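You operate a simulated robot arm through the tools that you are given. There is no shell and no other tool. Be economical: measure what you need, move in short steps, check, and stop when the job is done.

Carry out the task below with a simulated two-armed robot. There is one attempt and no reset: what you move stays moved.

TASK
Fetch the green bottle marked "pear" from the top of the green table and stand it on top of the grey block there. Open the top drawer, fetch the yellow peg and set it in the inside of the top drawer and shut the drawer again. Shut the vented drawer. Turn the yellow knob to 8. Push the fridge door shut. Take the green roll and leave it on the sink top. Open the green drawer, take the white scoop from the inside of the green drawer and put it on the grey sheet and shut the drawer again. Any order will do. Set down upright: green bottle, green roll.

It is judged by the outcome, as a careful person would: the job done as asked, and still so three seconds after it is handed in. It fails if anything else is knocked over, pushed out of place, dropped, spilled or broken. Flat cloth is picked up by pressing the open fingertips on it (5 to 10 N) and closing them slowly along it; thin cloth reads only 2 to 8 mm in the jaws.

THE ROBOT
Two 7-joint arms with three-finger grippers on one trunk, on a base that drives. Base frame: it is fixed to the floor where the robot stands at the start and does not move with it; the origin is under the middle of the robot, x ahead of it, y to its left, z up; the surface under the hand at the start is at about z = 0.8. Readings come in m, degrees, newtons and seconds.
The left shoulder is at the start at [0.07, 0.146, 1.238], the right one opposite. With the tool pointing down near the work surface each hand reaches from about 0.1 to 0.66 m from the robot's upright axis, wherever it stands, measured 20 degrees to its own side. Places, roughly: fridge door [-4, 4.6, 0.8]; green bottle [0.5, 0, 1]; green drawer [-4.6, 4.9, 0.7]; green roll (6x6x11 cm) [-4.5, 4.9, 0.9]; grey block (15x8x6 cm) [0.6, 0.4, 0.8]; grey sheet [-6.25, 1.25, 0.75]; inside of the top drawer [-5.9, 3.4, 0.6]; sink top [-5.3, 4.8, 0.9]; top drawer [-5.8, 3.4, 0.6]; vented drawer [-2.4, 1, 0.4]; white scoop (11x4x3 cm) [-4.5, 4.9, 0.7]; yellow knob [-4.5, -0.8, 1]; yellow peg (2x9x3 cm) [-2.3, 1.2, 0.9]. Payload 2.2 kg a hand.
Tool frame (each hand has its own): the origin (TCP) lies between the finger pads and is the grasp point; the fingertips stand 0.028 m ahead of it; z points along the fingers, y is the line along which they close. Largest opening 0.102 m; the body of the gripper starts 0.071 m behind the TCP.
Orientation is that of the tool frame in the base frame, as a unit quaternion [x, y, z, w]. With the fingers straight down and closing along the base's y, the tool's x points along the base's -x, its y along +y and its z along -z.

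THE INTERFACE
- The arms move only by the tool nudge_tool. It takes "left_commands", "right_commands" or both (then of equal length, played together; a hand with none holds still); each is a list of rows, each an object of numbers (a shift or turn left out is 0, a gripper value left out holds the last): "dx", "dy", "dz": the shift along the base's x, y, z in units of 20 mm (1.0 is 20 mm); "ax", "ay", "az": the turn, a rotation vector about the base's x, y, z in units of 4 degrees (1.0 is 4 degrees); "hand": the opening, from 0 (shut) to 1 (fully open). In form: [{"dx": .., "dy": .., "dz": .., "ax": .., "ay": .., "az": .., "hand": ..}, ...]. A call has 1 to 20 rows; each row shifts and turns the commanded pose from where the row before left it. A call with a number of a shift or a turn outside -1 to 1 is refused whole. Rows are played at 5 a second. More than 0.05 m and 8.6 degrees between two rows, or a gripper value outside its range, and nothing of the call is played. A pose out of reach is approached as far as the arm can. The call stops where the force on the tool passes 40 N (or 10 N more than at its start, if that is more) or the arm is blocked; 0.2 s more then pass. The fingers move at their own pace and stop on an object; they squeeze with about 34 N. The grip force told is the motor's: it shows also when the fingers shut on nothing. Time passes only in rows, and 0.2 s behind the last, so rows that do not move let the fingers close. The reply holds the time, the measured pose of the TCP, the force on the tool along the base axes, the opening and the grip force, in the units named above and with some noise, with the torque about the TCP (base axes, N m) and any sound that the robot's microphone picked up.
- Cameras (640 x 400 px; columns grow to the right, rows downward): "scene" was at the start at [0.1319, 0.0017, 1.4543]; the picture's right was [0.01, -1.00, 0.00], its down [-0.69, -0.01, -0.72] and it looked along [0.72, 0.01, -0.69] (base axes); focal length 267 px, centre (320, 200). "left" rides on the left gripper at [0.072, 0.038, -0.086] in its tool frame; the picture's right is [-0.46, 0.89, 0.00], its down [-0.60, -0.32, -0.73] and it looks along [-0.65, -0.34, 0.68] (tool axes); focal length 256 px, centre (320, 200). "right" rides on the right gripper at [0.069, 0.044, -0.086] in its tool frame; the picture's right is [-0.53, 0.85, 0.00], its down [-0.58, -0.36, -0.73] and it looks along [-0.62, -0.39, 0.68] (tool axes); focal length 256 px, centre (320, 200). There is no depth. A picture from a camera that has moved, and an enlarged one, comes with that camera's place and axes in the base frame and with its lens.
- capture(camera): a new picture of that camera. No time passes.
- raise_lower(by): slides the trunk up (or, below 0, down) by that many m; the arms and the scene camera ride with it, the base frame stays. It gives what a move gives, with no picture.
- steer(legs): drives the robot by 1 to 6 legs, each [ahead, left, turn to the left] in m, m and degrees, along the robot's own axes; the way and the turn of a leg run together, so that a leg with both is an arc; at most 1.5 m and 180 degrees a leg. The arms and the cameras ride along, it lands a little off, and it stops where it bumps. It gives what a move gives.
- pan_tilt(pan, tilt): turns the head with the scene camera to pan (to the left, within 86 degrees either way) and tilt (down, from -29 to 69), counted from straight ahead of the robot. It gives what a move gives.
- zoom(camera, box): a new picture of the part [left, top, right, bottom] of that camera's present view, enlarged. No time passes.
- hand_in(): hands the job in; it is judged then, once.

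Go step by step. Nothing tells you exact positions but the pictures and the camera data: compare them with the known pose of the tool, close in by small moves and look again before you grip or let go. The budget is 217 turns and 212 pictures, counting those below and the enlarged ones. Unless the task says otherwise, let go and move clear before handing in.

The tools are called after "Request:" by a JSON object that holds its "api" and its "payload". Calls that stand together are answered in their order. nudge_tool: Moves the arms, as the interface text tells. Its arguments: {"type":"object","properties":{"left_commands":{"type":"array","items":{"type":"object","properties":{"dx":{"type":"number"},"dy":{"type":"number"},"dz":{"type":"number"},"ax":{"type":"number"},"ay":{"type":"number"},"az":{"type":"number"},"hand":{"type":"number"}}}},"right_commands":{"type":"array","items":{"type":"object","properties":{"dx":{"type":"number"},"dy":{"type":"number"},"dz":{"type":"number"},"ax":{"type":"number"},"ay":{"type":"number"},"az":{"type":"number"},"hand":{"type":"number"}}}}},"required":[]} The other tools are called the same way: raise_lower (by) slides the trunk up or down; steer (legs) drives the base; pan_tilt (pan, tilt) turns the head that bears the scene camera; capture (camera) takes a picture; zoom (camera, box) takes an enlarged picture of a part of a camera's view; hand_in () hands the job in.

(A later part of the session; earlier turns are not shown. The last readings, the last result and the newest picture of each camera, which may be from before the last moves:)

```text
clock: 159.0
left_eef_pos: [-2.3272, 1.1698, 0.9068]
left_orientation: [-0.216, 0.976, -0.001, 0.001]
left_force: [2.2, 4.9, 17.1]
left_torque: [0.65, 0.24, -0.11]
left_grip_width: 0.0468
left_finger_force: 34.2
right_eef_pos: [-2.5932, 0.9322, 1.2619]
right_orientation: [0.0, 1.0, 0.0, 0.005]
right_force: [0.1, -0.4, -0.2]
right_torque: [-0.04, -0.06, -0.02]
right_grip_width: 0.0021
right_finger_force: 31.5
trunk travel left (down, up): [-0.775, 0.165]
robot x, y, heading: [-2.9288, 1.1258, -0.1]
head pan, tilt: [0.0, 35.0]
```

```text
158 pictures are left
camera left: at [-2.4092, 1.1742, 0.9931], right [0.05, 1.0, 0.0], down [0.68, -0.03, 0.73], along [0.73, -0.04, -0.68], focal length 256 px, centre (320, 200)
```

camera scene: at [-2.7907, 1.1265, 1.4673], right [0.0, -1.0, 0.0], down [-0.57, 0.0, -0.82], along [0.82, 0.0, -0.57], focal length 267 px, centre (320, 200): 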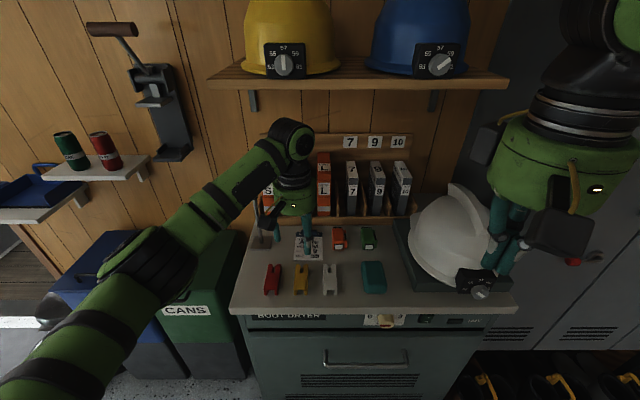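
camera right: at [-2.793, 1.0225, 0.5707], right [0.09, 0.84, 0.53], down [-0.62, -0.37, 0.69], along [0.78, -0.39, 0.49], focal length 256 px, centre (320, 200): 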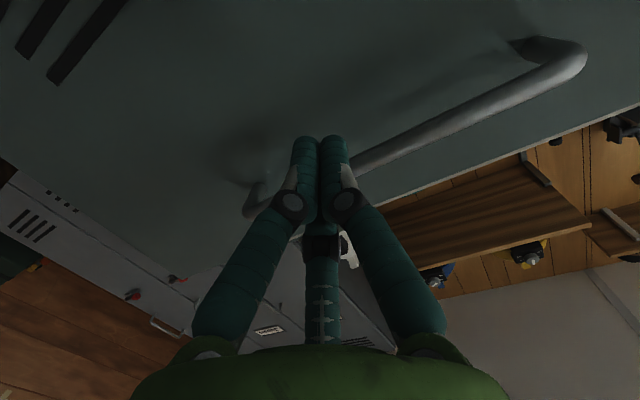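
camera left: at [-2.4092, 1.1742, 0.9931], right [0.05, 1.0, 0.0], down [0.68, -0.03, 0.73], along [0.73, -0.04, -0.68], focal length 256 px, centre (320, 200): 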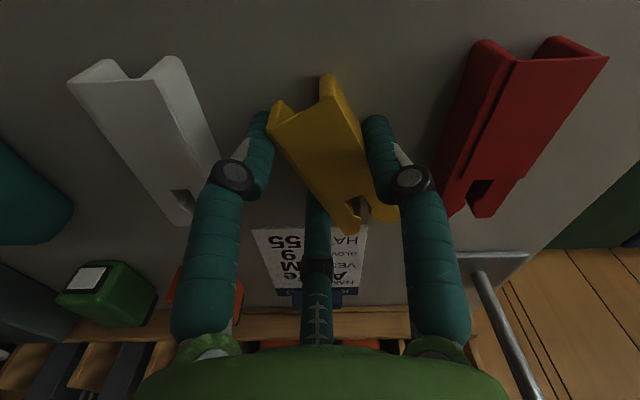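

The gap of 47 mm matches the expected one-against-two grip. I'll lift and check.

Request:
{"api": "nudge_tool", "payload": {"left_commands": [{"dz": 0.3}, {"dz": 0.5}, {"dz": 1}, {"dz": 1}, {"dz": 1}, {"dz": 1}, {"dz": 1}, {"dz": 1}, {"dz": 1}, {"dz": 1}, {"dz": 1}, {"dz": 1}]}}

Request:
{"api": "capture", "payload": {"camera": "left"}}

```text
clock: 161.6
left_eef_pos: [-2.3279, 1.1674, 1.1206]
left_orientation: [-0.218, 0.976, -0.001, -0.001]
left_force: [-0.4, -0.2, -0.7]
left_torque: [0.0, 0.0, -0.03]
left_grip_width: 0.0465
left_finger_force: 33.4
right_eef_pos: [-2.5917, 0.9333, 1.2612]
right_orientation: [-0.001, 1.0, 0.0, 0.004]
right_force: [-0.2, 0.3, -0.3]
right_torque: [0.03, -0.01, 0.0]
right_grip_width: 0.0022
right_finger_force: 31.9
trunk travel left (down, up): [-0.775, 0.165]
robot x, y, heading: [-2.932, 1.1257, -0.3]
head pan, tilt: [0.0, 35.0]
```

```text
157 pictures are left
camera left: at [-2.4094, 1.1728, 1.2066], right [0.05, 1.0, 0.0], down [0.68, -0.03, 0.73], along [0.73, -0.03, -0.68], focal length 256 px, centre (320, 200)
```

left: 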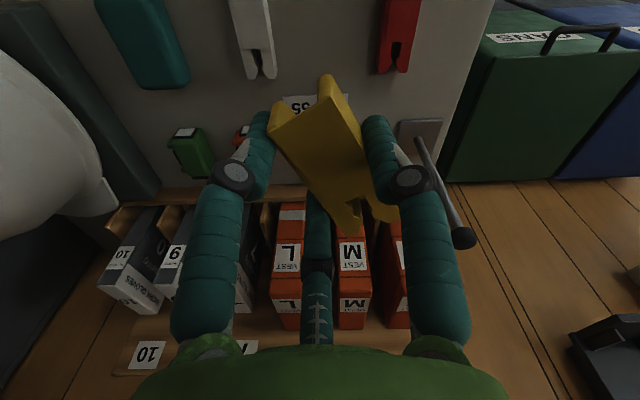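

The peg is held. I'll retract the left arm, back off, and turn to look towards the top drawer at (-5.8, 3.4).

Request:
{"api": "nudge_tool", "payload": {"left_commands": [{"dx": -1, "dz": 0.3}, {"dx": -1, "dz": 0.3}, {"dx": -1, "dz": 0.3}, {"dx": -1, "dy": 0.7, "dz": 0.3}, {"dx": -1, "dy": 0.7}, {"dx": -1, "dy": 0.7}, {"dx": -1, "dy": 0.7}, {"dx": -1, "dy": 0.7}, {"dx": -1, "dy": 0.7}, {"dx": -1, "dy": 0.7}, {"dx": -1, "dy": 0.7}]}}

Request:
{"api": "steer", "payload": {"legs": [[-0.35, 0, 0], [0, 0, 130]]}}

Request:
{"api": "pan_tilt", "payload": {"pan": 0, "tilt": 15}}

Request:
{"api": "capture", "payload": {"camera": "scene"}}

```text
clock: 164.0
left_eef_pos: [-2.5477, 1.2828, 1.1447]
left_orientation: [-0.216, 0.976, -0.001, 0.0]
left_force: [-0.2, 0.2, 0.0]
left_torque: [-0.01, 0.01, 0.0]
left_grip_width: 0.0463
left_finger_force: 34.8
right_eef_pos: [-2.5924, 0.933, 1.2629]
right_orientation: [-0.001, 1.0, 0.0, 0.005]
right_force: [-0.1, 0.7, -0.4]
right_torque: [-0.03, 0.0, 0.02]
right_grip_width: 0.0022
right_finger_force: 31.8
trunk travel left (down, up): [-0.775, 0.165]
robot x, y, heading: [-2.9285, 1.1259, -0.0]
head pan, tilt: [0.0, 35.0]
```

```text
clock: 171.7
left_eef_pos: [-3.643, 1.334, 1.1441]
left_orientation: [0.973, -0.232, 0.001, 0.0]
left_force: [0.5, 0.1, -0.3]
left_torque: [-0.01, -0.01, 0.02]
left_grip_width: 0.0453
left_finger_force: 34.1
right_eef_pos: [-3.3404, 1.514, 1.2622]
right_orientation: [0.899, -0.438, -0.004, -0.002]
right_force: [-0.3, 0.3, -0.2]
right_torque: [0.01, 0.03, -0.02]
right_grip_width: 0.002
right_finger_force: 31.3
trunk travel left (down, up): [-0.775, 0.165]
robot x, y, heading: [-3.2893, 1.1314, 127.8]
head pan, tilt: [0.0, 35.0]
```

```text
clock: 172.5
left_eef_pos: [-3.6445, 1.3345, 1.1443]
left_orientation: [0.973, -0.232, 0.001, -0.001]
left_force: [-0.4, -0.1, -0.2]
left_torque: [-0.04, 0.0, -0.05]
left_grip_width: 0.045
left_finger_force: 33.9
right_eef_pos: [-3.3415, 1.513, 1.2618]
right_orientation: [0.899, -0.438, -0.005, -0.003]
right_force: [-0.5, 0.2, 0.1]
right_torque: [-0.02, -0.01, 0.01]
right_grip_width: 0.002
right_finger_force: 31.1
trunk travel left (down, up): [-0.775, 0.165]
robot x, y, heading: [-3.2867, 1.1289, 127.7]
head pan, tilt: [0.0, 15.0]
```

```text
156 pictures are left
camera scene: at [-3.3744, 1.2418, 1.4993], right [0.79, 0.61, 0.0], down [0.16, -0.2, -0.97], along [-0.59, 0.76, -0.26], focal length 267 px, centre (320, 200)
```

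scene: 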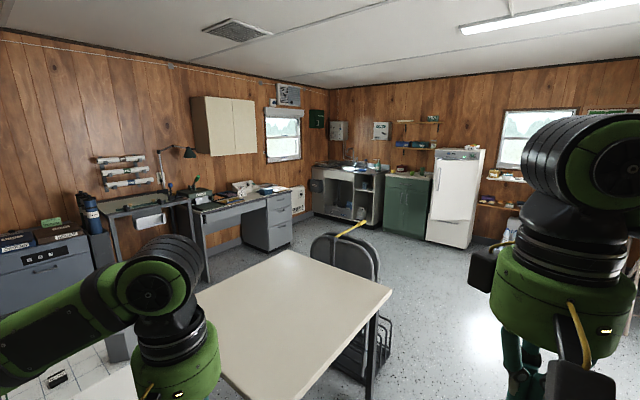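

I can see the whole room: the desk with its drawer pedestal, the sink, the green cabinet and the fridge. I'll drive round the table to y ≈ 3.4 and then west towards the desk pedestal.

Request:
{"api": "steer", "payload": {"legs": [[0, 0, -37.7], [1.2, -0.2, 0], [1.05, 0, 0], [0, 0, 90], [1.0, 0, 0]]}}

Request:
{"api": "pan_tilt", "payload": {"pan": 0, "tilt": 25}}

Request:
{"api": "capture", "payload": {"camera": "scene"}}

```text
clock: 194.0
left_eef_pos: [-4.4741, 3.1883, 1.1446]
left_orientation: [0.974, 0.227, 0.001, -0.001]
left_force: [0.3, 0.3, -0.4]
left_torque: [0.02, -0.02, -0.02]
left_grip_width: 0.0401
left_finger_force: 34.2
right_eef_pos: [-4.4351, 3.5396, 1.2613]
right_orientation: [1.0, 0.012, -0.004, 0.0]
right_force: [0.5, 0.2, -0.1]
right_torque: [0.01, 0.02, -0.01]
right_grip_width: 0.0022
right_finger_force: 31.7
trunk travel left (down, up): [-0.775, 0.165]
robot x, y, heading: [-4.0981, 3.3536, -179.0]
head pan, tilt: [0.0, 15.0]
```

```text
clock: 194.8
left_eef_pos: [-4.4739, 3.1895, 1.1448]
left_orientation: [0.974, 0.227, 0.002, -0.001]
left_force: [-0.8, -0.3, -1.2]
left_torque: [0.0, -0.02, -0.01]
left_grip_width: 0.0401
left_finger_force: 33.9
right_eef_pos: [-4.4367, 3.5402, 1.2618]
right_orientation: [1.0, 0.011, -0.004, 0.0]
right_force: [-0.1, -0.3, 0.1]
right_torque: [-0.01, 0.01, -0.03]
right_grip_width: 0.0023
right_finger_force: 31.3
trunk travel left (down, up): [-0.775, 0.165]
robot x, y, heading: [-4.0961, 3.3513, -178.7]
head pan, tilt: [0.0, 25.0]
```

```text
155 pictures are left
camera scene: at [-4.2372, 3.3503, 1.4831], right [-0.02, 1.0, 0.0], down [0.42, 0.01, -0.91], along [-0.91, -0.02, -0.42], focal length 267 px, centre (320, 200)
```

scene: 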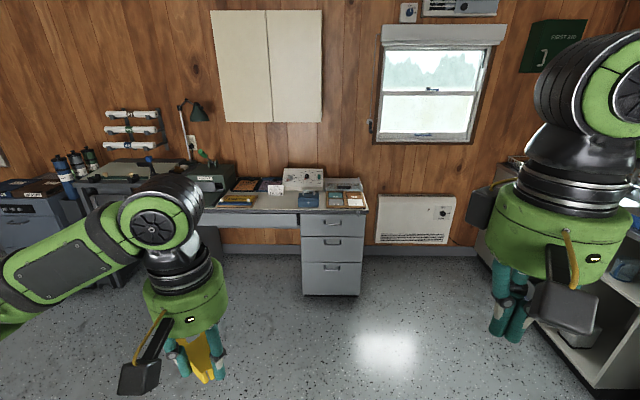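

The left grip gap is slowly narrowing, so I'll check the peg.

Request:
{"api": "capture", "payload": {"camera": "left"}}

Request:
{"api": "zoom", "payload": {"camera": "scene", "box": [200, 150, 400, 310]}}

```text
154 pictures are left
camera left: at [-4.3934, 3.1873, 1.2308], right [-0.03, -1.0, 0.0], down [-0.68, 0.02, 0.73], along [-0.73, 0.02, -0.68], focal length 256 px, centre (320, 200)
```

left: 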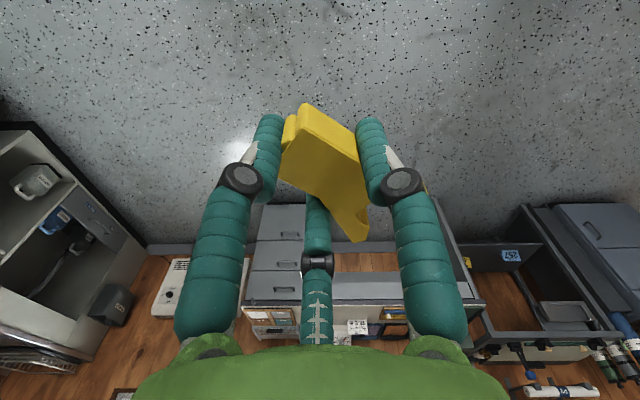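

```text
2.50 times, centred on (300, 230) of scene
camera zoom: at [-4.2372, 3.3503, 1.4831], right [-0.02, 1.0, 0.0], down [0.42, 0.01, -0.91], along [-0.91, -0.02, -0.42], focal length 667 px, centre (370, 125)
```

zoom: 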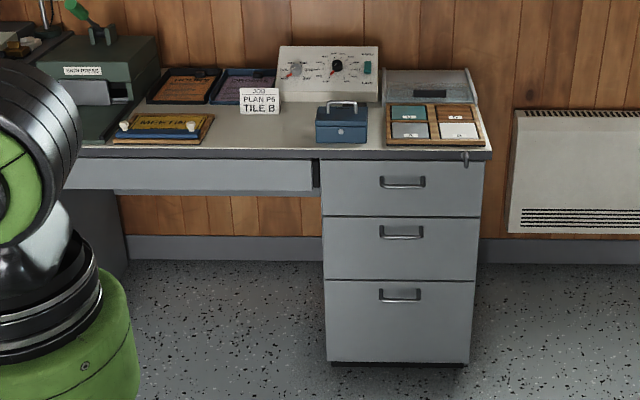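

The peg is still held, though tilted. The top drawer's handle is at about (-5.68, 3.40, 0.655), so I'll turn the right hand forward with one finger below and two above for the handle bar.

Request:
{"api": "nudge_tool", "payload": {"right_commands": [{"ay": 1, "dx": -0.5, "hand": 0.6}, {"ay": 1, "dx": -0.5}, {"ay": 1, "dx": -0.5}, {"ay": 1, "dx": -0.5}, {"ay": 1, "dx": -0.5}, {"ay": 1, "dx": -0.5}, {"ay": 1}, {"ay": 1}, {"ay": 1}, {"ay": 1}, {"ay": 1}, {"ay": 1}, {"ay": 1}, {"ay": 1}, {"ay": 1}, {"ay": 1}, {"ay": 1}, {"ay": 1}, {"ay": 1}, {"ay": 1}]}}

Request:
{"api": "nudge_tool", "payload": {"right_commands": [{"ay": 1}, {"ay": 1}, {"ay": 0.5}, {"ax": -1}, {"ax": -1}, {"ax": -1}, {"ax": -1}, {"ax": -1}, {"ax": -1}, {"ax": -0.9}]}}

Request:
{"api": "raise_lower", "payload": {"by": -0.4}}

Request:
{"api": "capture", "payload": {"camera": "scene"}}

Request:
{"api": "capture", "payload": {"camera": "right"}}

```text
clock: 198.9
left_eef_pos: [-4.4735, 3.1905, 1.1445]
left_orientation: [0.974, 0.227, 0.001, -0.001]
left_force: [-0.5, 0.7, 0.1]
left_torque: [-0.01, -0.02, -0.02]
left_grip_width: 0.0398
left_finger_force: 34.3
right_eef_pos: [-4.5745, 3.5243, 1.3279]
right_orientation: [0.763, 0.009, -0.647, -0.007]
right_force: [0.0, -0.1, -0.9]
right_torque: [0.01, 0.01, 0.02]
right_grip_width: 0.0609
right_finger_force: 0.1
right hand out of reach, approached as far as the arm can: row 13, 14, 15, 16, 17, 18, 19, 20
trunk travel left (down, up): [-0.775, 0.165]
robot x, y, heading: [-4.0943, 3.3506, -178.7]
head pan, tilt: [0.0, 25.0]
```

```text
clock: 201.2
left_eef_pos: [-4.474, 3.1887, 1.1452]
left_orientation: [0.974, 0.227, 0.001, -0.001]
left_force: [0.2, -0.1, 0.0]
left_torque: [-0.02, 0.01, 0.02]
left_grip_width: 0.0396
left_finger_force: 33.9
right_eef_pos: [-4.5919, 3.5206, 1.3386]
right_orientation: [-0.685, 0.162, 0.692, -0.161]
right_force: [0.4, 0.2, -0.8]
right_torque: [-0.02, -0.01, 0.01]
right_grip_width: 0.0608
right_finger_force: 0.1
right hand out of reach, approached as far as the arm can: row 1, 2, 3
trunk travel left (down, up): [-0.775, 0.165]
robot x, y, heading: [-4.0976, 3.3502, -178.8]
head pan, tilt: [0.0, 25.0]
```

```text
clock: 205.0
left_eef_pos: [-4.4741, 3.1906, 0.7431]
left_orientation: [0.974, 0.227, 0.0, -0.001]
left_force: [0.4, 0.3, -0.2]
left_torque: [0.01, 0.0, -0.02]
left_grip_width: 0.0388
left_finger_force: 33.7
right_eef_pos: [-4.5912, 3.5213, 0.9384]
right_orientation: [-0.685, 0.161, 0.692, -0.161]
right_force: [-0.8, -0.3, 0.5]
right_torque: [0.01, -0.04, -0.01]
right_grip_width: 0.061
right_finger_force: 0.0
trunk travel left (down, up): [-0.375, 0.565]
robot x, y, heading: [-4.0979, 3.353, -179.0]
head pan, tilt: [0.0, 25.0]
```

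```text
152 pictures are left
camera scene: at [-4.2369, 3.3503, 1.0832], right [-0.02, 1.0, 0.0], down [0.42, 0.01, -0.91], along [-0.91, -0.02, -0.42], focal length 267 px, centre (320, 200)
```

scene: 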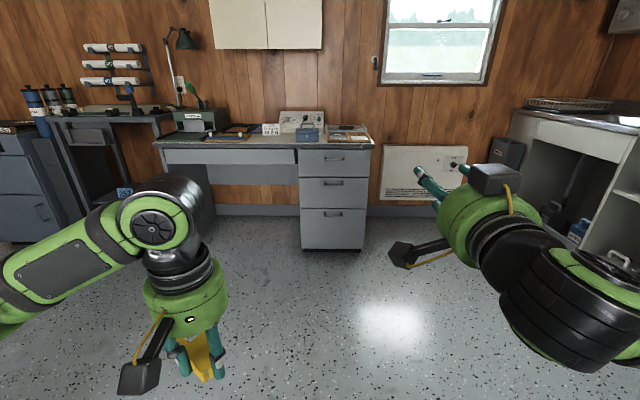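

```text
151 pictures are left
camera right: at [-4.5046, 3.4509, 0.8946], right [0.01, -0.52, 0.85], down [0.74, 0.58, 0.35], along [-0.68, 0.63, 0.39], focal length 256 px, centre (320, 200)
```

right: 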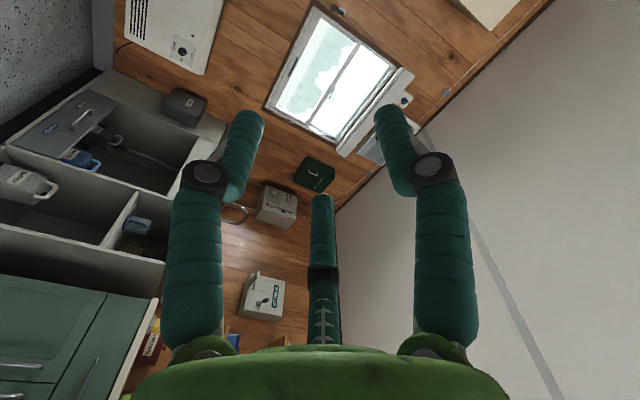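

The handle triangulates to about (-5.66, 3.40, 0.68). I'll drive up to the desk.

Request:
{"api": "steer", "payload": {"legs": [[0.82, 0.1, -1]]}}

Request:
{"api": "capture", "payload": {"camera": "scene"}}

Request:
{"api": "zoom", "payload": {"camera": "scene", "box": [280, 120, 460, 230]}}

```text
clock: 209.4
left_eef_pos: [-5.3027, 3.0883, 0.7446]
left_orientation: [0.976, 0.218, 0.001, -0.002]
left_force: [0.2, 0.3, -0.2]
left_torque: [0.02, 0.01, 0.0]
left_grip_width: 0.0382
left_finger_force: 33.7
right_eef_pos: [-5.4129, 3.4222, 0.9372]
right_orientation: [-0.684, 0.167, 0.693, -0.154]
right_force: [0.2, 0.0, 0.1]
right_torque: [-0.03, 0.01, -0.01]
right_grip_width: 0.0612
right_finger_force: 0.0
trunk travel left (down, up): [-0.375, 0.565]
robot x, y, heading: [-4.9166, 3.2417, -180.1]
head pan, tilt: [0.0, 25.0]
```

```text
150 pictures are left
camera scene: at [-5.0626, 3.2458, 1.0831], right [0.0, 1.0, 0.0], down [0.42, 0.0, -0.91], along [-0.91, 0.0, -0.42], focal length 267 px, centre (320, 200)
```

scene: 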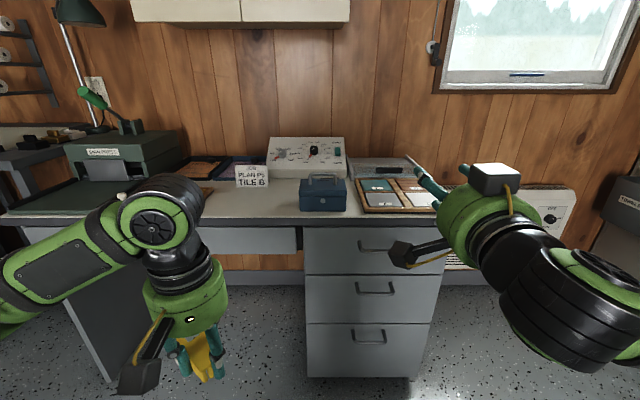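

```text
3.56 times, centred on (370, 175) of scene
camera zoom: at [-5.0626, 3.2458, 1.0831], right [0.0, 1.0, 0.0], down [0.42, 0.0, -0.91], along [-0.91, 0.0, -0.42], focal length 949 px, centre (142, 289)
```

zoom: 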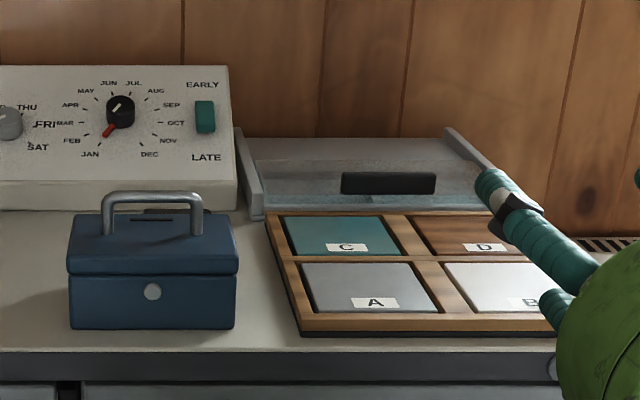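

Handle confirmed at about (-5.653, 3.398, 0.68). I'll lower the right hand in front of it.

Request:
{"api": "nudge_tool", "payload": {"right_commands": [{"dz": -1, "dy": -0.1}, {"dz": -1, "dy": -0.1}, {"dz": -1, "dy": -0.1}, {"dz": -1, "dy": -0.1}, {"dz": -1, "dy": -0.1}, {"dz": -1, "dy": -0.1}, {"dz": -1, "dy": -0.1}, {"dz": -1, "dy": -0.1}, {"dz": -1, "dy": -0.1}, {"dz": -1, "dy": -0.1}, {"dz": -1, "dy": -0.1}, {"dz": -1, "dy": -0.1}, {"dz": -0.8}]}}

Request:
{"api": "capture", "payload": {"camera": "right"}}

Request:
{"api": "capture", "payload": {"camera": "scene"}}

```text
clock: 212.2
left_eef_pos: [-5.3024, 3.0881, 0.7431]
left_orientation: [0.976, 0.218, 0.0, -0.001]
left_force: [0.4, 0.1, -1.3]
left_torque: [-0.02, 0.0, -0.01]
left_grip_width: 0.0378
left_finger_force: 34.2
right_eef_pos: [-5.4142, 3.3342, 0.7214]
right_orientation: [-0.684, 0.168, 0.693, -0.152]
right_force: [-0.9, -0.3, 0.6]
right_torque: [0.01, 0.01, 0.03]
right_grip_width: 0.0614
right_finger_force: 0.0
right hand out of reach, approached as far as the arm can: row 1, 2, 3, 5, 6, 7, 8, 9, 10, 11, 12, 13
trunk travel left (down, up): [-0.375, 0.565]
robot x, y, heading: [-4.9182, 3.245, -180.1]
head pan, tilt: [0.0, 25.0]
```

```text
148 pictures are left
camera right: at [-5.3282, 3.2613, 0.6786], right [-0.01, -0.52, 0.85], down [0.75, 0.56, 0.35], along [-0.66, 0.64, 0.39], focal length 256 px, centre (320, 200)
```

right: 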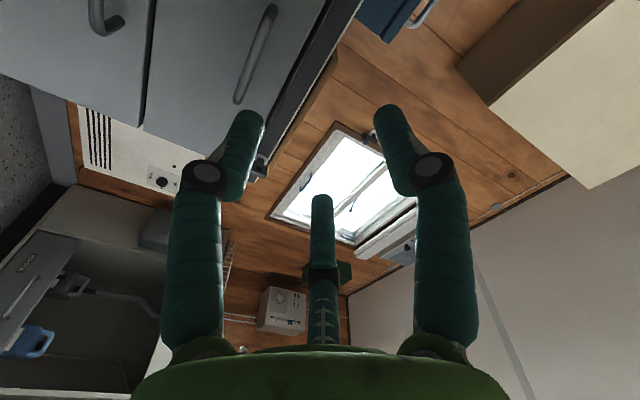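

```text
147 pictures are left
camera scene: at [-5.0625, 3.2457, 1.0831], right [0.0, 1.0, 0.0], down [0.42, 0.0, -0.91], along [-0.91, 0.0, -0.42], focal length 267 px, centre (320, 200)
```

scene: 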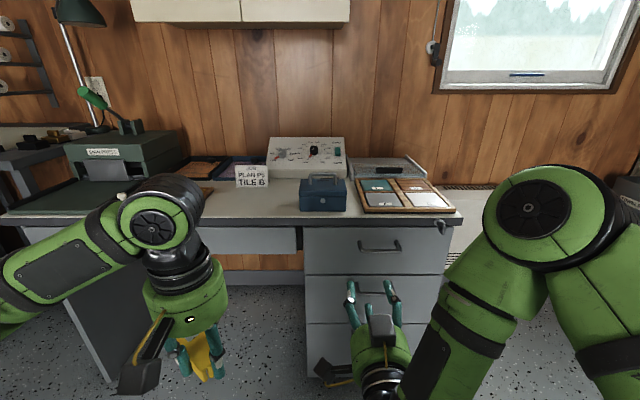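

Request:
{"api": "nudge_tool", "payload": {"right_commands": [{"dx": -0.9, "dy": 0.55, "dz": -0.25}, {"dx": -0.9, "dy": 0.55, "dz": -0.25}, {"dx": -0.9, "dy": 0.55, "dz": -0.25}, {"dx": -0.9, "dy": 0.55, "dz": -0.25}, {"dx": -0.9, "dy": 0.5, "dz": -0.25}, {"dx": -0.9, "dy": 0.5, "dz": -0.25}, {}]}}

Request:
{"api": "capture", "payload": {"camera": "right"}}

Request:
{"api": "zoom", "payload": {"camera": "scene", "box": [300, 200, 480, 320]}}

```text
clock: 213.8
left_eef_pos: [-5.3021, 3.0893, 0.7441]
left_orientation: [0.976, 0.219, 0.001, 0.0]
left_force: [1.1, 0.1, 0.2]
left_torque: [0.01, 0.0, -0.02]
left_grip_width: 0.0376
left_finger_force: 34.2
right_eef_pos: [-5.4945, 3.3152, 0.7376]
right_orientation: [-0.685, 0.169, 0.693, -0.152]
right_force: [0.1, 0.8, 0.0]
right_torque: [0.0, -0.03, 0.01]
right_grip_width: 0.0612
right_finger_force: 0.2
right hand out of reach, approached as far as the arm can: row 1, 2, 3, 4, 5, 6
trunk travel left (down, up): [-0.375, 0.565]
robot x, y, heading: [-4.9178, 3.2445, -179.6]
head pan, tilt: [0.0, 25.0]
```

```text
146 pictures are left
camera right: at [-5.4087, 3.2425, 0.694], right [-0.01, -0.52, 0.85], down [0.75, 0.56, 0.35], along [-0.66, 0.64, 0.38], focal length 256 px, centre (320, 200)
```

right: 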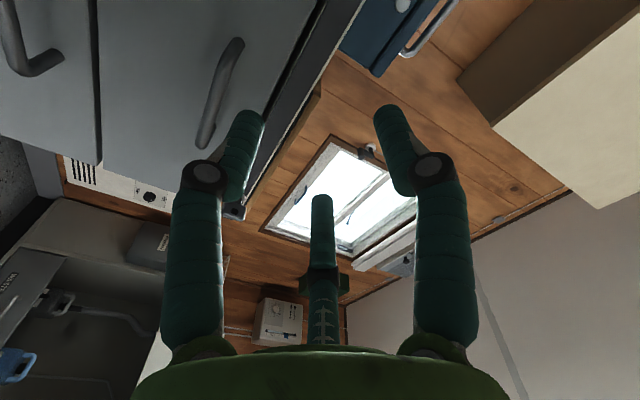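

```text
3.33 times, centred on (390, 260) of scene
camera zoom: at [-5.0623, 3.2458, 1.0831], right [0.0, 1.0, 0.0], down [0.42, 0.0, -0.91], along [-0.91, 0.0, -0.42], focal length 890 px, centre (87, 0)
```

zoom: 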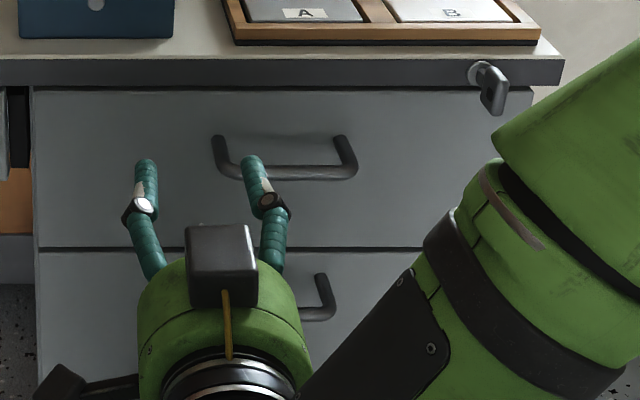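

The arm is near its limits at this height. I'll lower the trunk 0.2 m so the hand works near shoulder height, then re-approach.

Request:
{"api": "raise_lower", "payload": {"by": -0.2}}

Request:
{"api": "nudge_tool", "payload": {"right_commands": [{"dz": 1, "dy": 0.6}, {"dz": 1, "dy": 0.6}, {"dz": 1, "dy": 0.6}, {"dz": 1, "dy": 0.6}, {"dz": 1, "dy": 0.6}, {"dz": 1, "dy": 0.6}, {"dz": 1, "dy": 0.5}]}}

Request:
{"api": "capture", "payload": {"camera": "scene"}}

```text
clock: 216.0
left_eef_pos: [-5.3025, 3.0884, 0.5438]
left_orientation: [0.976, 0.218, 0.0, -0.001]
left_force: [0.6, 0.2, -0.7]
left_torque: [-0.01, -0.05, -0.02]
left_grip_width: 0.0371
left_finger_force: 34.1
right_eef_pos: [-5.4941, 3.315, 0.5359]
right_orientation: [-0.684, 0.17, 0.692, -0.152]
right_force: [0.7, 0.6, -0.6]
right_torque: [-0.04, 0.06, 0.02]
right_grip_width: 0.0614
right_finger_force: 0.2
trunk travel left (down, up): [-0.175, 0.765]
robot x, y, heading: [-4.9189, 3.2443, -180.1]
head pan, tilt: [0.0, 25.0]
```

```text
clock: 217.6
left_eef_pos: [-5.3029, 3.0895, 0.5447]
left_orientation: [0.976, 0.218, 0.001, -0.001]
left_force: [-0.2, -0.1, -0.2]
left_torque: [0.05, 0.0, 0.0]
left_grip_width: 0.0372
left_finger_force: 33.8
right_eef_pos: [-5.4923, 3.398, 0.6766]
right_orientation: [-0.685, 0.17, 0.692, -0.153]
right_force: [0.0, 0.9, 0.2]
right_torque: [0.0, 0.0, -0.03]
right_grip_width: 0.061
right_finger_force: 0.1
trunk travel left (down, up): [-0.175, 0.765]
robot x, y, heading: [-4.9197, 3.2461, -180.0]
head pan, tilt: [0.0, 25.0]
```

```text
144 pictures are left
camera scene: at [-5.0623, 3.246, 0.8831], right [0.0, 1.0, 0.0], down [0.42, 0.0, -0.91], along [-0.91, 0.0, -0.42], focal length 267 px, centre (320, 200)
```

scene: 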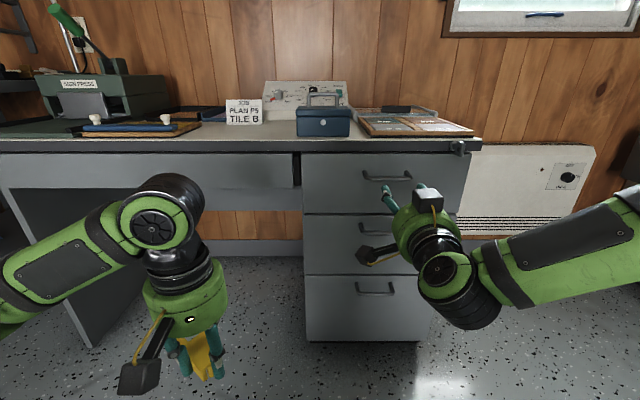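

Now reachable. The handle bar is at about (-5.64, 3.40, 0.672), so I'll advance and look with the wrist camera.

Request:
{"api": "nudge_tool", "payload": {"right_commands": [{"dx": -0.9, "dz": 0.25}, {"dx": -0.9}, {"dx": -0.9}, {"dx": -0.9}, {"dx": -0.9}, {}]}}

Request:
{"api": "capture", "payload": {"camera": "right"}}

Request:
{"api": "zoom", "payload": {"camera": "scene", "box": [320, 140, 480, 260]}}

```text
clock: 219.0
left_eef_pos: [-5.3023, 3.0883, 0.5445]
left_orientation: [0.976, 0.219, 0.001, -0.001]
left_force: [0.5, 0.2, -0.4]
left_torque: [0.02, 0.0, 0.0]
left_grip_width: 0.0372
left_finger_force: 33.7
right_eef_pos: [-5.5846, 3.3939, 0.6825]
right_orientation: [-0.687, 0.172, 0.691, -0.149]
right_force: [0.1, 0.3, -0.3]
right_torque: [0.03, 0.0, -0.01]
right_grip_width: 0.0611
right_finger_force: 0.2
trunk travel left (down, up): [-0.175, 0.765]
robot x, y, heading: [-4.9171, 3.2484, -180.0]
head pan, tilt: [0.0, 25.0]
```

```text
143 pictures are left
camera right: at [-5.4986, 3.3224, 0.64], right [-0.02, -0.52, 0.85], down [0.75, 0.56, 0.36], along [-0.66, 0.65, 0.38], focal length 256 px, centre (320, 200)
```

right: 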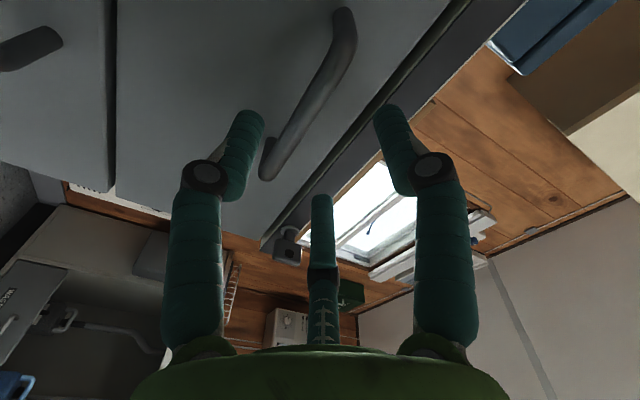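

```text
3.33 times, centred on (400, 200) of scene
camera zoom: at [-5.0624, 3.2458, 0.8831], right [0.0, 1.0, 0.0], down [0.42, 0.0, -0.91], along [-0.91, 0.0, -0.42], focal length 890 px, centre (53, 200)
```

zoom: 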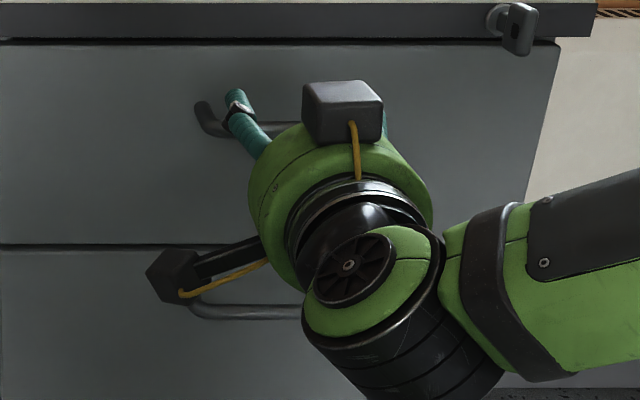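

Well aligned. I'll advance the last 4.5 cm and close on the bar.

Request:
{"api": "nudge_tool", "payload": {"right_commands": [{"dx": -0.7}, {"dx": -0.7}, {"dx": -0.7}, {}, {"hand": 0.3}, {"hand": 0}, {}, {}]}}

Request:
{"api": "capture", "payload": {"camera": "right"}}

```text
clock: 220.8
left_eef_pos: [-5.3027, 3.0902, 0.5435]
left_orientation: [0.976, 0.218, 0.002, 0.0]
left_force: [0.6, -0.5, 0.3]
left_torque: [-0.04, -0.01, 0.0]
left_grip_width: 0.0368
left_finger_force: 34.2
right_eef_pos: [-5.628, 3.3958, 0.6742]
right_orientation: [0.692, -0.174, -0.685, 0.149]
right_force: [11.1, 1.6, -25.7]
right_torque: [-0.63, -0.15, -0.4]
right_grip_width: 0.0199
right_finger_force: 44.6
trunk travel left (down, up): [-0.175, 0.765]
robot x, y, heading: [-4.9178, 3.2422, -180.1]
head pan, tilt: [0.0, 25.0]
```

```text
141 pictures are left
camera right: at [-5.5411, 3.3229, 0.6339], right [-0.03, -0.52, 0.85], down [0.74, 0.56, 0.37], along [-0.67, 0.65, 0.37], focal length 256 px, centre (320, 200)
```

right: 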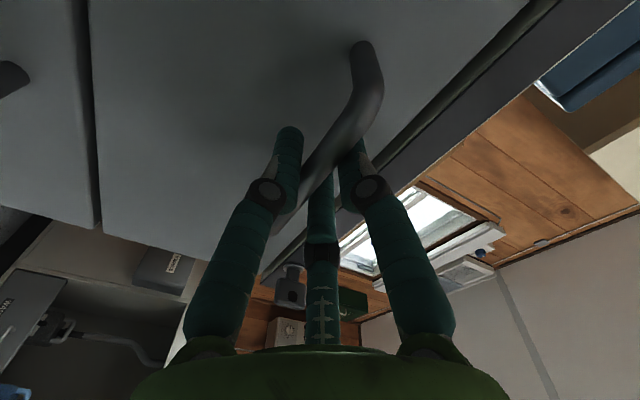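

The bar is gripped. I'll relieve the vertical load and pull the drawer out.

Request:
{"api": "nudge_tool", "payload": {"right_commands": [{"dz": -0.3}, {"dx": 0.5}, {"dx": 0.8}, {"dx": 0.8}, {"dx": 0.8}, {"dx": 0.8}, {"dx": 0.8}]}}

Request:
{"api": "capture", "payload": {"camera": "scene"}}

```text
clock: 222.4
left_eef_pos: [-5.3037, 3.0904, 0.5429]
left_orientation: [0.976, 0.219, 0.003, 0.0]
left_force: [0.4, -0.1, 0.8]
left_torque: [0.01, -0.01, -0.01]
left_grip_width: 0.0368
left_finger_force: 34.1
right_eef_pos: [-5.5403, 3.3951, 0.6749]
right_orientation: [0.69, -0.172, -0.687, 0.151]
right_force: [0.6, -1.3, -27.2]
right_torque: [-0.68, -0.15, -0.94]
right_grip_width: 0.0201
right_finger_force: 43.9
right hand out of reach, approached as far as the arm can: row 1
trunk travel left (down, up): [-0.175, 0.765]
robot x, y, heading: [-4.9182, 3.2482, -180.3]
head pan, tilt: [0.0, 25.0]
```

```text
140 pictures are left
camera scene: at [-5.0654, 3.2466, 0.8824], right [0.0, 1.0, 0.0], down [0.43, 0.0, -0.9], along [-0.9, 0.0, -0.43], focal length 267 px, centre (320, 200)
```

scene: 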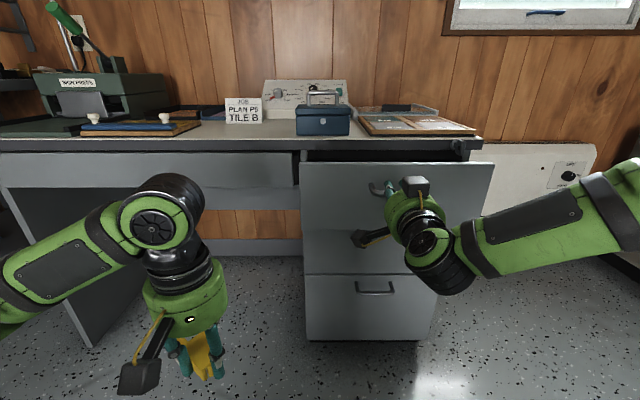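

The drawer is coming. I'll pull it further open.

Request:
{"api": "nudge_tool", "payload": {"right_commands": [{"dx": 0.8, "dz": -0.2}, {"dx": 0.8}, {"dx": 0.8}, {"dx": 0.8}, {"dx": 0.8}, {"dx": 0.8}, {"dx": 0.8}, {"dx": 0.8}, {"dx": 0.8}]}}

Request:
{"api": "capture", "payload": {"camera": "scene"}}

```text
clock: 224.4
left_eef_pos: [-5.3037, 3.0902, 0.5437]
left_orientation: [0.976, 0.217, 0.002, 0.001]
left_force: [-0.2, 0.3, 0.0]
left_torque: [0.01, -0.05, -0.03]
left_grip_width: 0.0366
left_finger_force: 34.2
right_eef_pos: [-5.4253, 3.3957, 0.6738]
right_orientation: [0.689, -0.175, -0.687, 0.147]
right_force: [-0.3, 13.6, -26.9]
right_torque: [-0.53, -0.04, 1.29]
right_grip_width: 0.0199
right_finger_force: 45.2
right hand out of reach, approached as far as the arm can: row 8, 9
trunk travel left (down, up): [-0.175, 0.765]
robot x, y, heading: [-4.9206, 3.2448, 180.1]
head pan, tilt: [0.0, 25.0]
```

```text
139 pictures are left
camera scene: at [-5.065, 3.2484, 0.8825], right [0.0, 1.0, 0.0], down [0.43, 0.0, -0.9], along [-0.9, 0.0, -0.43], focal length 267 px, centre (320, 200)
```

scene: 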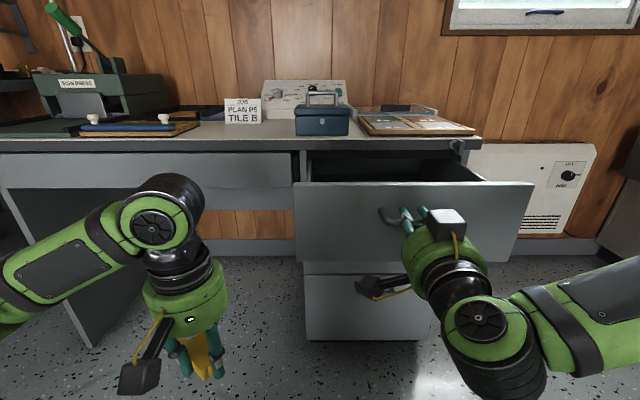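

The drawer is open by 20 cm. I'll let go, back off a little, and raise the trunk for placing the peg.

Request:
{"api": "nudge_tool", "payload": {"right_commands": [{"hand": 0.3}, {"hand": 0.7}, {}]}}

Request:
{"api": "steer", "payload": {"legs": [[-0.14, 0, 0]]}}

Request:
{"api": "raise_lower", "payload": {"by": 0.4}}

Request:
{"api": "capture", "payload": {"camera": "scene"}}

Request:
{"api": "capture", "payload": {"camera": "left"}}

```text
clock: 225.2
left_eef_pos: [-5.3028, 3.0893, 0.5444]
left_orientation: [0.976, 0.218, 0.0, -0.001]
left_force: [0.3, 0.0, -0.9]
left_torque: [0.03, 0.0, -0.01]
left_grip_width: 0.0363
left_finger_force: 34.2
right_eef_pos: [-5.4238, 3.3903, 0.6827]
right_orientation: [-0.684, 0.17, 0.693, -0.151]
right_force: [-0.6, -0.1, -0.1]
right_torque: [-0.04, 0.0, 0.01]
right_grip_width: 0.0714
right_finger_force: 0.1
trunk travel left (down, up): [-0.175, 0.765]
robot x, y, heading: [-4.9202, 3.2458, -180.2]
head pan, tilt: [0.0, 25.0]
```

```text
clock: 226.5
left_eef_pos: [-5.1638, 3.0888, 0.544]
left_orientation: [0.976, 0.218, 0.0, 0.0]
left_force: [-0.2, 0.2, -0.8]
left_torque: [0.0, 0.0, -0.02]
left_grip_width: 0.0362
left_finger_force: 34.0
right_eef_pos: [-5.2857, 3.3894, 0.6814]
right_orientation: [-0.685, 0.169, 0.692, -0.152]
right_force: [0.2, -0.1, -0.1]
right_torque: [0.01, 0.01, 0.03]
right_grip_width: 0.0715
right_finger_force: 0.1
trunk travel left (down, up): [-0.175, 0.765]
robot x, y, heading: [-4.7816, 3.2461, -179.9]
head pan, tilt: [0.0, 25.0]
```

```text
clock: 230.3
left_eef_pos: [-5.1654, 3.0891, 0.9439]
left_orientation: [0.976, 0.218, 0.001, -0.001]
left_force: [0.6, -0.2, -1.0]
left_torque: [-0.01, -0.04, -0.02]
left_grip_width: 0.0358
left_finger_force: 33.8
right_eef_pos: [-5.2852, 3.3908, 1.0815]
right_orientation: [-0.685, 0.17, 0.692, -0.151]
right_force: [0.4, 0.6, -0.1]
right_torque: [0.02, -0.02, 0.01]
right_grip_width: 0.0716
right_finger_force: 0.0
trunk travel left (down, up): [-0.575, 0.365]
robot x, y, heading: [-4.7866, 3.244, -180.0]
head pan, tilt: [0.0, 25.0]
```

```text
138 pictures are left
camera scene: at [-4.9251, 3.2458, 1.2831], right [0.0, 1.0, 0.0], down [0.42, 0.0, -0.91], along [-0.91, 0.0, -0.42], focal length 267 px, centre (320, 200)
```

scene: 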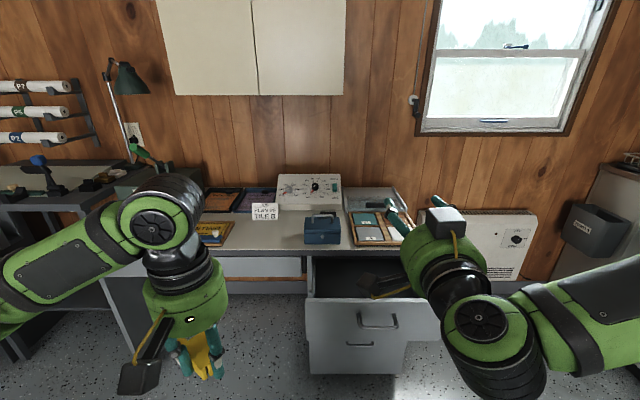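

```text
137 pictures are left
camera left: at [-5.0842, 3.0855, 1.0308], right [-0.04, -1.0, 0.0], down [-0.68, 0.03, 0.73], along [-0.73, 0.03, -0.68], focal length 256 px, centre (320, 200)
```

left: 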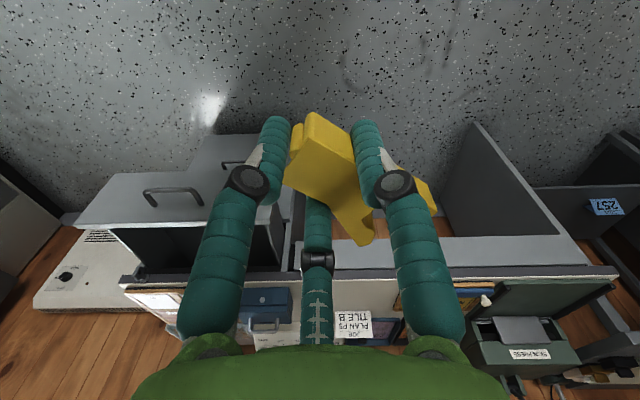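

I'll swing the right hand aside, move 0.2 m forward, and bring the peg over the open drawer.

Request:
{"api": "nudge_tool", "payload": {"right_commands": [{"dy": 1}, {"dy": 1}, {"dy": 1}, {"dy": 1}, {"dy": 1}, {"dy": 1}, {"dy": 1}, {"dy": 1}, {"dy": 1}, {"dy": 1}, {"dy": 1}, {"dy": 1, "hand": 0}]}}

Request:
{"api": "steer", "payload": {"legs": [[0.2, 0, 0]]}}

Request:
{"api": "nudge_tool", "payload": {"left_commands": [{"dy": 0.95, "dx": -0.6}, {"dy": 0.95, "dx": -0.6}, {"dy": 0.95, "dx": -0.6}, {"dy": 0.95, "dx": -0.6}, {"dy": 0.95, "dx": -0.6}, {"dy": 0.95, "dx": -0.6}, {"dy": 0.95, "dx": -0.6}, {"dy": 0.95, "dx": -0.6}, {"dy": 0.95, "dx": -0.6}, {"dy": 0.95, "dx": -0.6}, {"dy": 0.95, "dx": -0.6}, {"dy": 0.95, "dx": -0.6}, {"dy": 0.95, "dx": -0.6}, {"dy": 0.95, "dx": -0.6}]}}

Request:
{"api": "capture", "payload": {"camera": "scene"}}

Request:
{"api": "capture", "payload": {"camera": "left"}}

```text
clock: 232.9
left_eef_pos: [-5.1658, 3.0894, 0.9442]
left_orientation: [0.976, 0.218, 0.0, -0.001]
left_force: [1.3, 1.0, -0.7]
left_torque: [-0.02, -0.01, 0.0]
left_grip_width: 0.0353
left_finger_force: 34.3
right_eef_pos: [-5.2947, 3.6185, 1.1094]
right_orientation: [-0.684, 0.169, 0.693, -0.154]
right_force: [-0.3, -0.1, 0.5]
right_torque: [-0.01, -0.02, 0.0]
right_grip_width: 0.0022
right_finger_force: 31.7
right hand out of reach, approached as far as the arm can: row 1, 2, 3, 4, 5
trunk travel left (down, up): [-0.575, 0.365]
robot x, y, heading: [-4.7821, 3.2431, -179.7]
head pan, tilt: [0.0, 25.0]
```

```text
clock: 234.5
left_eef_pos: [-5.3607, 3.0887, 0.9443]
left_orientation: [0.976, 0.219, 0.0, -0.001]
left_force: [-0.2, 0.9, -1.1]
left_torque: [0.0, 0.0, 0.02]
left_grip_width: 0.0349
left_finger_force: 33.8
right_eef_pos: [-5.4892, 3.6173, 1.1091]
right_orientation: [-0.685, 0.17, 0.693, -0.151]
right_force: [0.7, 0.5, 0.0]
right_torque: [0.01, 0.02, 0.01]
right_grip_width: 0.0022
right_finger_force: 31.2
trunk travel left (down, up): [-0.575, 0.365]
robot x, y, heading: [-4.9761, 3.2433, -180.2]
head pan, tilt: [0.0, 25.0]
```

```text
clock: 237.5
left_eef_pos: [-5.524, 3.3458, 0.9457]
left_orientation: [0.976, 0.217, -0.001, -0.001]
left_force: [0.2, 0.2, 0.0]
left_torque: [0.03, 0.0, -0.01]
left_grip_width: 0.034
left_finger_force: 34.1
left hand out of reach, approached as far as the arm can: row 14
right_eef_pos: [-5.4892, 3.6179, 1.1089]
right_orientation: [-0.684, 0.169, 0.693, -0.152]
right_force: [-0.9, 0.1, -0.2]
right_torque: [-0.02, 0.0, -0.02]
right_grip_width: 0.0019
right_finger_force: 31.0
trunk travel left (down, up): [-0.575, 0.365]
robot x, y, heading: [-4.9746, 3.2435, -179.7]
head pan, tilt: [0.0, 25.0]
```

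```text
136 pictures are left
camera scene: at [-5.1211, 3.2456, 1.2831], right [0.0, 1.0, 0.0], down [0.42, 0.0, -0.91], along [-0.91, 0.0, -0.42], focal length 267 px, centre (320, 200)
```

scene: 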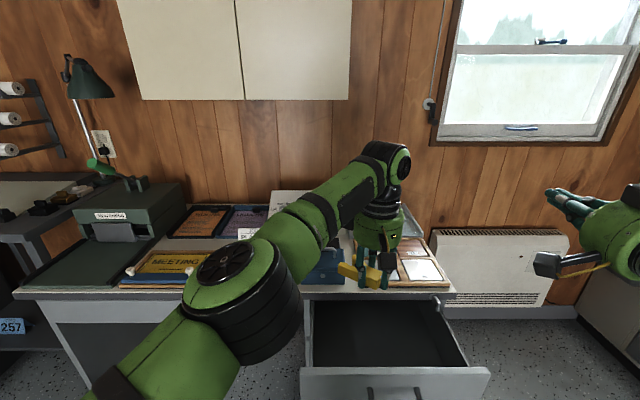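

```text
135 pictures are left
camera left: at [-5.442, 3.3419, 1.0308], right [-0.05, -1.0, 0.0], down [-0.68, 0.03, 0.73], along [-0.73, 0.04, -0.68], focal length 256 px, centre (320, 200)
```

left: 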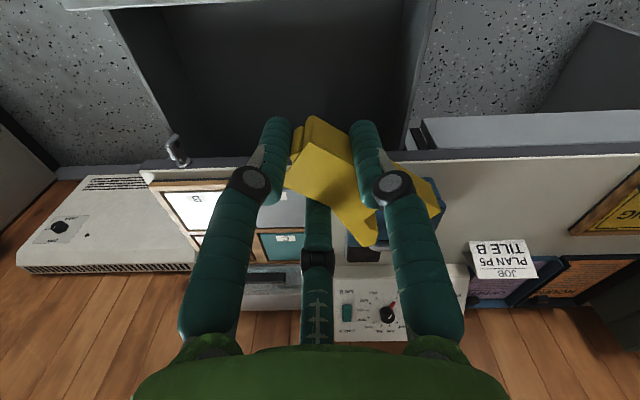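

The open part of the drawer spans x ≈ -5.66 to -5.50, y ≈ 3.23 to 3.56, and is empty. I'll shift the base slightly and line the peg up over it.

Request:
{"api": "steer", "payload": {"legs": [[0.06, -0.05, 0]]}}

Request:
{"api": "nudge_tool", "payload": {"left_commands": [{"dz": -1}, {"dz": -1}, {"dz": -1}, {"dz": -1}, {"dz": -1}, {"dz": -1}]}}

Request:
{"api": "capture", "payload": {"camera": "scene"}}

Request:
{"api": "capture", "payload": {"camera": "left"}}

```text
clock: 238.6
left_eef_pos: [-5.583, 3.3934, 0.9441]
left_orientation: [0.976, 0.217, 0.001, -0.001]
left_force: [-0.3, 0.1, -0.2]
left_torque: [0.02, -0.04, -0.01]
left_grip_width: 0.0343
left_finger_force: 34.1
right_eef_pos: [-5.548, 3.6668, 1.1085]
right_orientation: [-0.684, 0.171, 0.693, -0.151]
right_force: [0.8, -0.4, 0.3]
right_torque: [-0.02, 0.0, -0.02]
right_grip_width: 0.002
right_finger_force: 30.8
trunk travel left (down, up): [-0.575, 0.365]
robot x, y, heading: [-5.0374, 3.2951, -179.8]
head pan, tilt: [0.0, 25.0]
```

```text
clock: 240.0
left_eef_pos: [-5.5805, 3.3936, 0.8244]
left_orientation: [0.976, 0.219, 0.001, -0.002]
left_force: [0.0, 0.6, 1.8]
left_torque: [-0.01, -0.03, 0.0]
left_grip_width: 0.0339
left_finger_force: 33.5
right_eef_pos: [-5.5476, 3.6663, 1.1084]
right_orientation: [-0.684, 0.169, 0.693, -0.153]
right_force: [0.5, -0.9, 0.2]
right_torque: [0.01, -0.02, -0.02]
right_grip_width: 0.002
right_finger_force: 31.4
trunk travel left (down, up): [-0.575, 0.365]
robot x, y, heading: [-5.0326, 3.2921, -180.2]
head pan, tilt: [0.0, 25.0]
```

```text
134 pictures are left
camera scene: at [-5.1801, 3.2949, 1.2831], right [0.0, 1.0, 0.0], down [0.42, 0.0, -0.91], along [-0.91, 0.0, -0.42], focal length 267 px, centre (320, 200)
```

scene: 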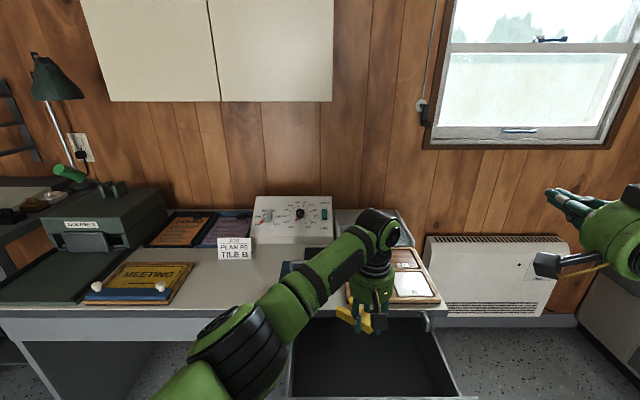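

```text
133 pictures are left
camera left: at [-5.5008, 3.3901, 0.9105], right [-0.04, -1.0, 0.0], down [-0.68, 0.03, 0.73], along [-0.73, 0.03, -0.68], focal length 256 px, centre (320, 200)
```

left: 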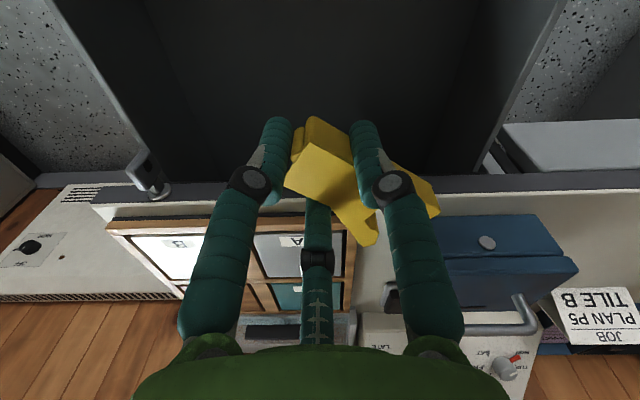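

I'll shift 2.5 cm away from the desk edge and lower the peg into the drawer, watching force.

Request:
{"api": "nudge_tool", "payload": {"left_commands": [{"dx": 0.65}, {"dx": 0.6}, {"dz": -1}, {"dz": -1}, {"dz": -1}, {"dz": -1}]}}

Request:
{"api": "capture", "payload": {"camera": "left"}}

Request:
{"api": "pan_tilt", "payload": {"pan": 0, "tilt": 45}}

Request:
{"api": "capture", "payload": {"camera": "scene"}}

```text
clock: 241.4
left_eef_pos: [-5.5563, 3.3933, 0.7426]
left_orientation: [0.976, 0.218, -0.001, -0.001]
left_force: [0.7, -0.3, -0.4]
left_torque: [0.02, -0.02, -0.03]
left_grip_width: 0.0339
left_finger_force: 34.1
right_eef_pos: [-5.5468, 3.6671, 1.1086]
right_orientation: [-0.685, 0.168, 0.693, -0.153]
right_force: [0.3, 0.2, 0.0]
right_torque: [0.0, 0.01, 0.02]
right_grip_width: 0.0025
right_finger_force: 31.4
trunk travel left (down, up): [-0.575, 0.365]
robot x, y, heading: [-5.0357, 3.2955, -180.0]
head pan, tilt: [0.0, 25.0]
```

```text
132 pictures are left
camera left: at [-5.4751, 3.3911, 0.8301], right [-0.04, -1.0, 0.0], down [-0.68, 0.03, 0.73], along [-0.73, 0.03, -0.68], focal length 256 px, centre (320, 200)
```

left: 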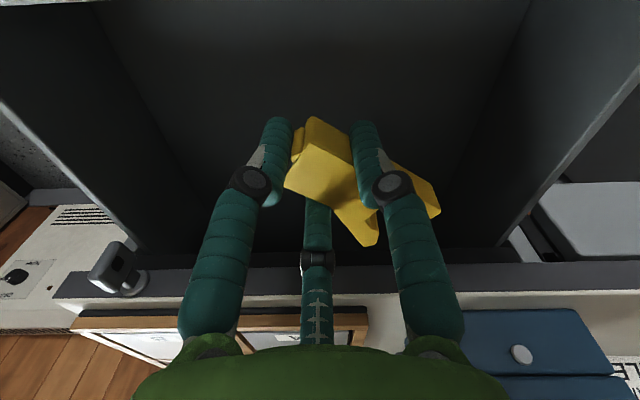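

```text
clock: 242.2
left_eef_pos: [-5.5561, 3.3945, 0.7445]
left_orientation: [0.976, 0.218, 0.0, 0.0]
left_force: [-0.1, 0.7, 0.3]
left_torque: [-0.01, 0.0, 0.03]
left_grip_width: 0.0339
left_finger_force: 34.3
right_eef_pos: [-5.5474, 3.6673, 1.1096]
right_orientation: [-0.684, 0.17, 0.692, -0.152]
right_force: [-1.4, -0.4, 0.5]
right_torque: [0.02, 0.02, -0.01]
right_grip_width: 0.0024
right_finger_force: 31.1
trunk travel left (down, up): [-0.575, 0.365]
robot x, y, heading: [-5.0369, 3.2921, -179.9]
head pan, tilt: [0.0, 45.0]
```

```text
131 pictures are left
camera scene: at [-5.1691, 3.2949, 1.2526], right [0.0, 1.0, 0.0], down [0.71, 0.0, -0.71], along [-0.71, 0.0, -0.71], focal length 267 px, centre (320, 200)
```

scene: 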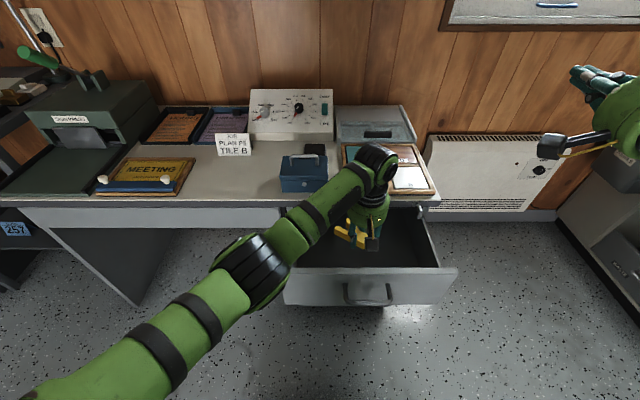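

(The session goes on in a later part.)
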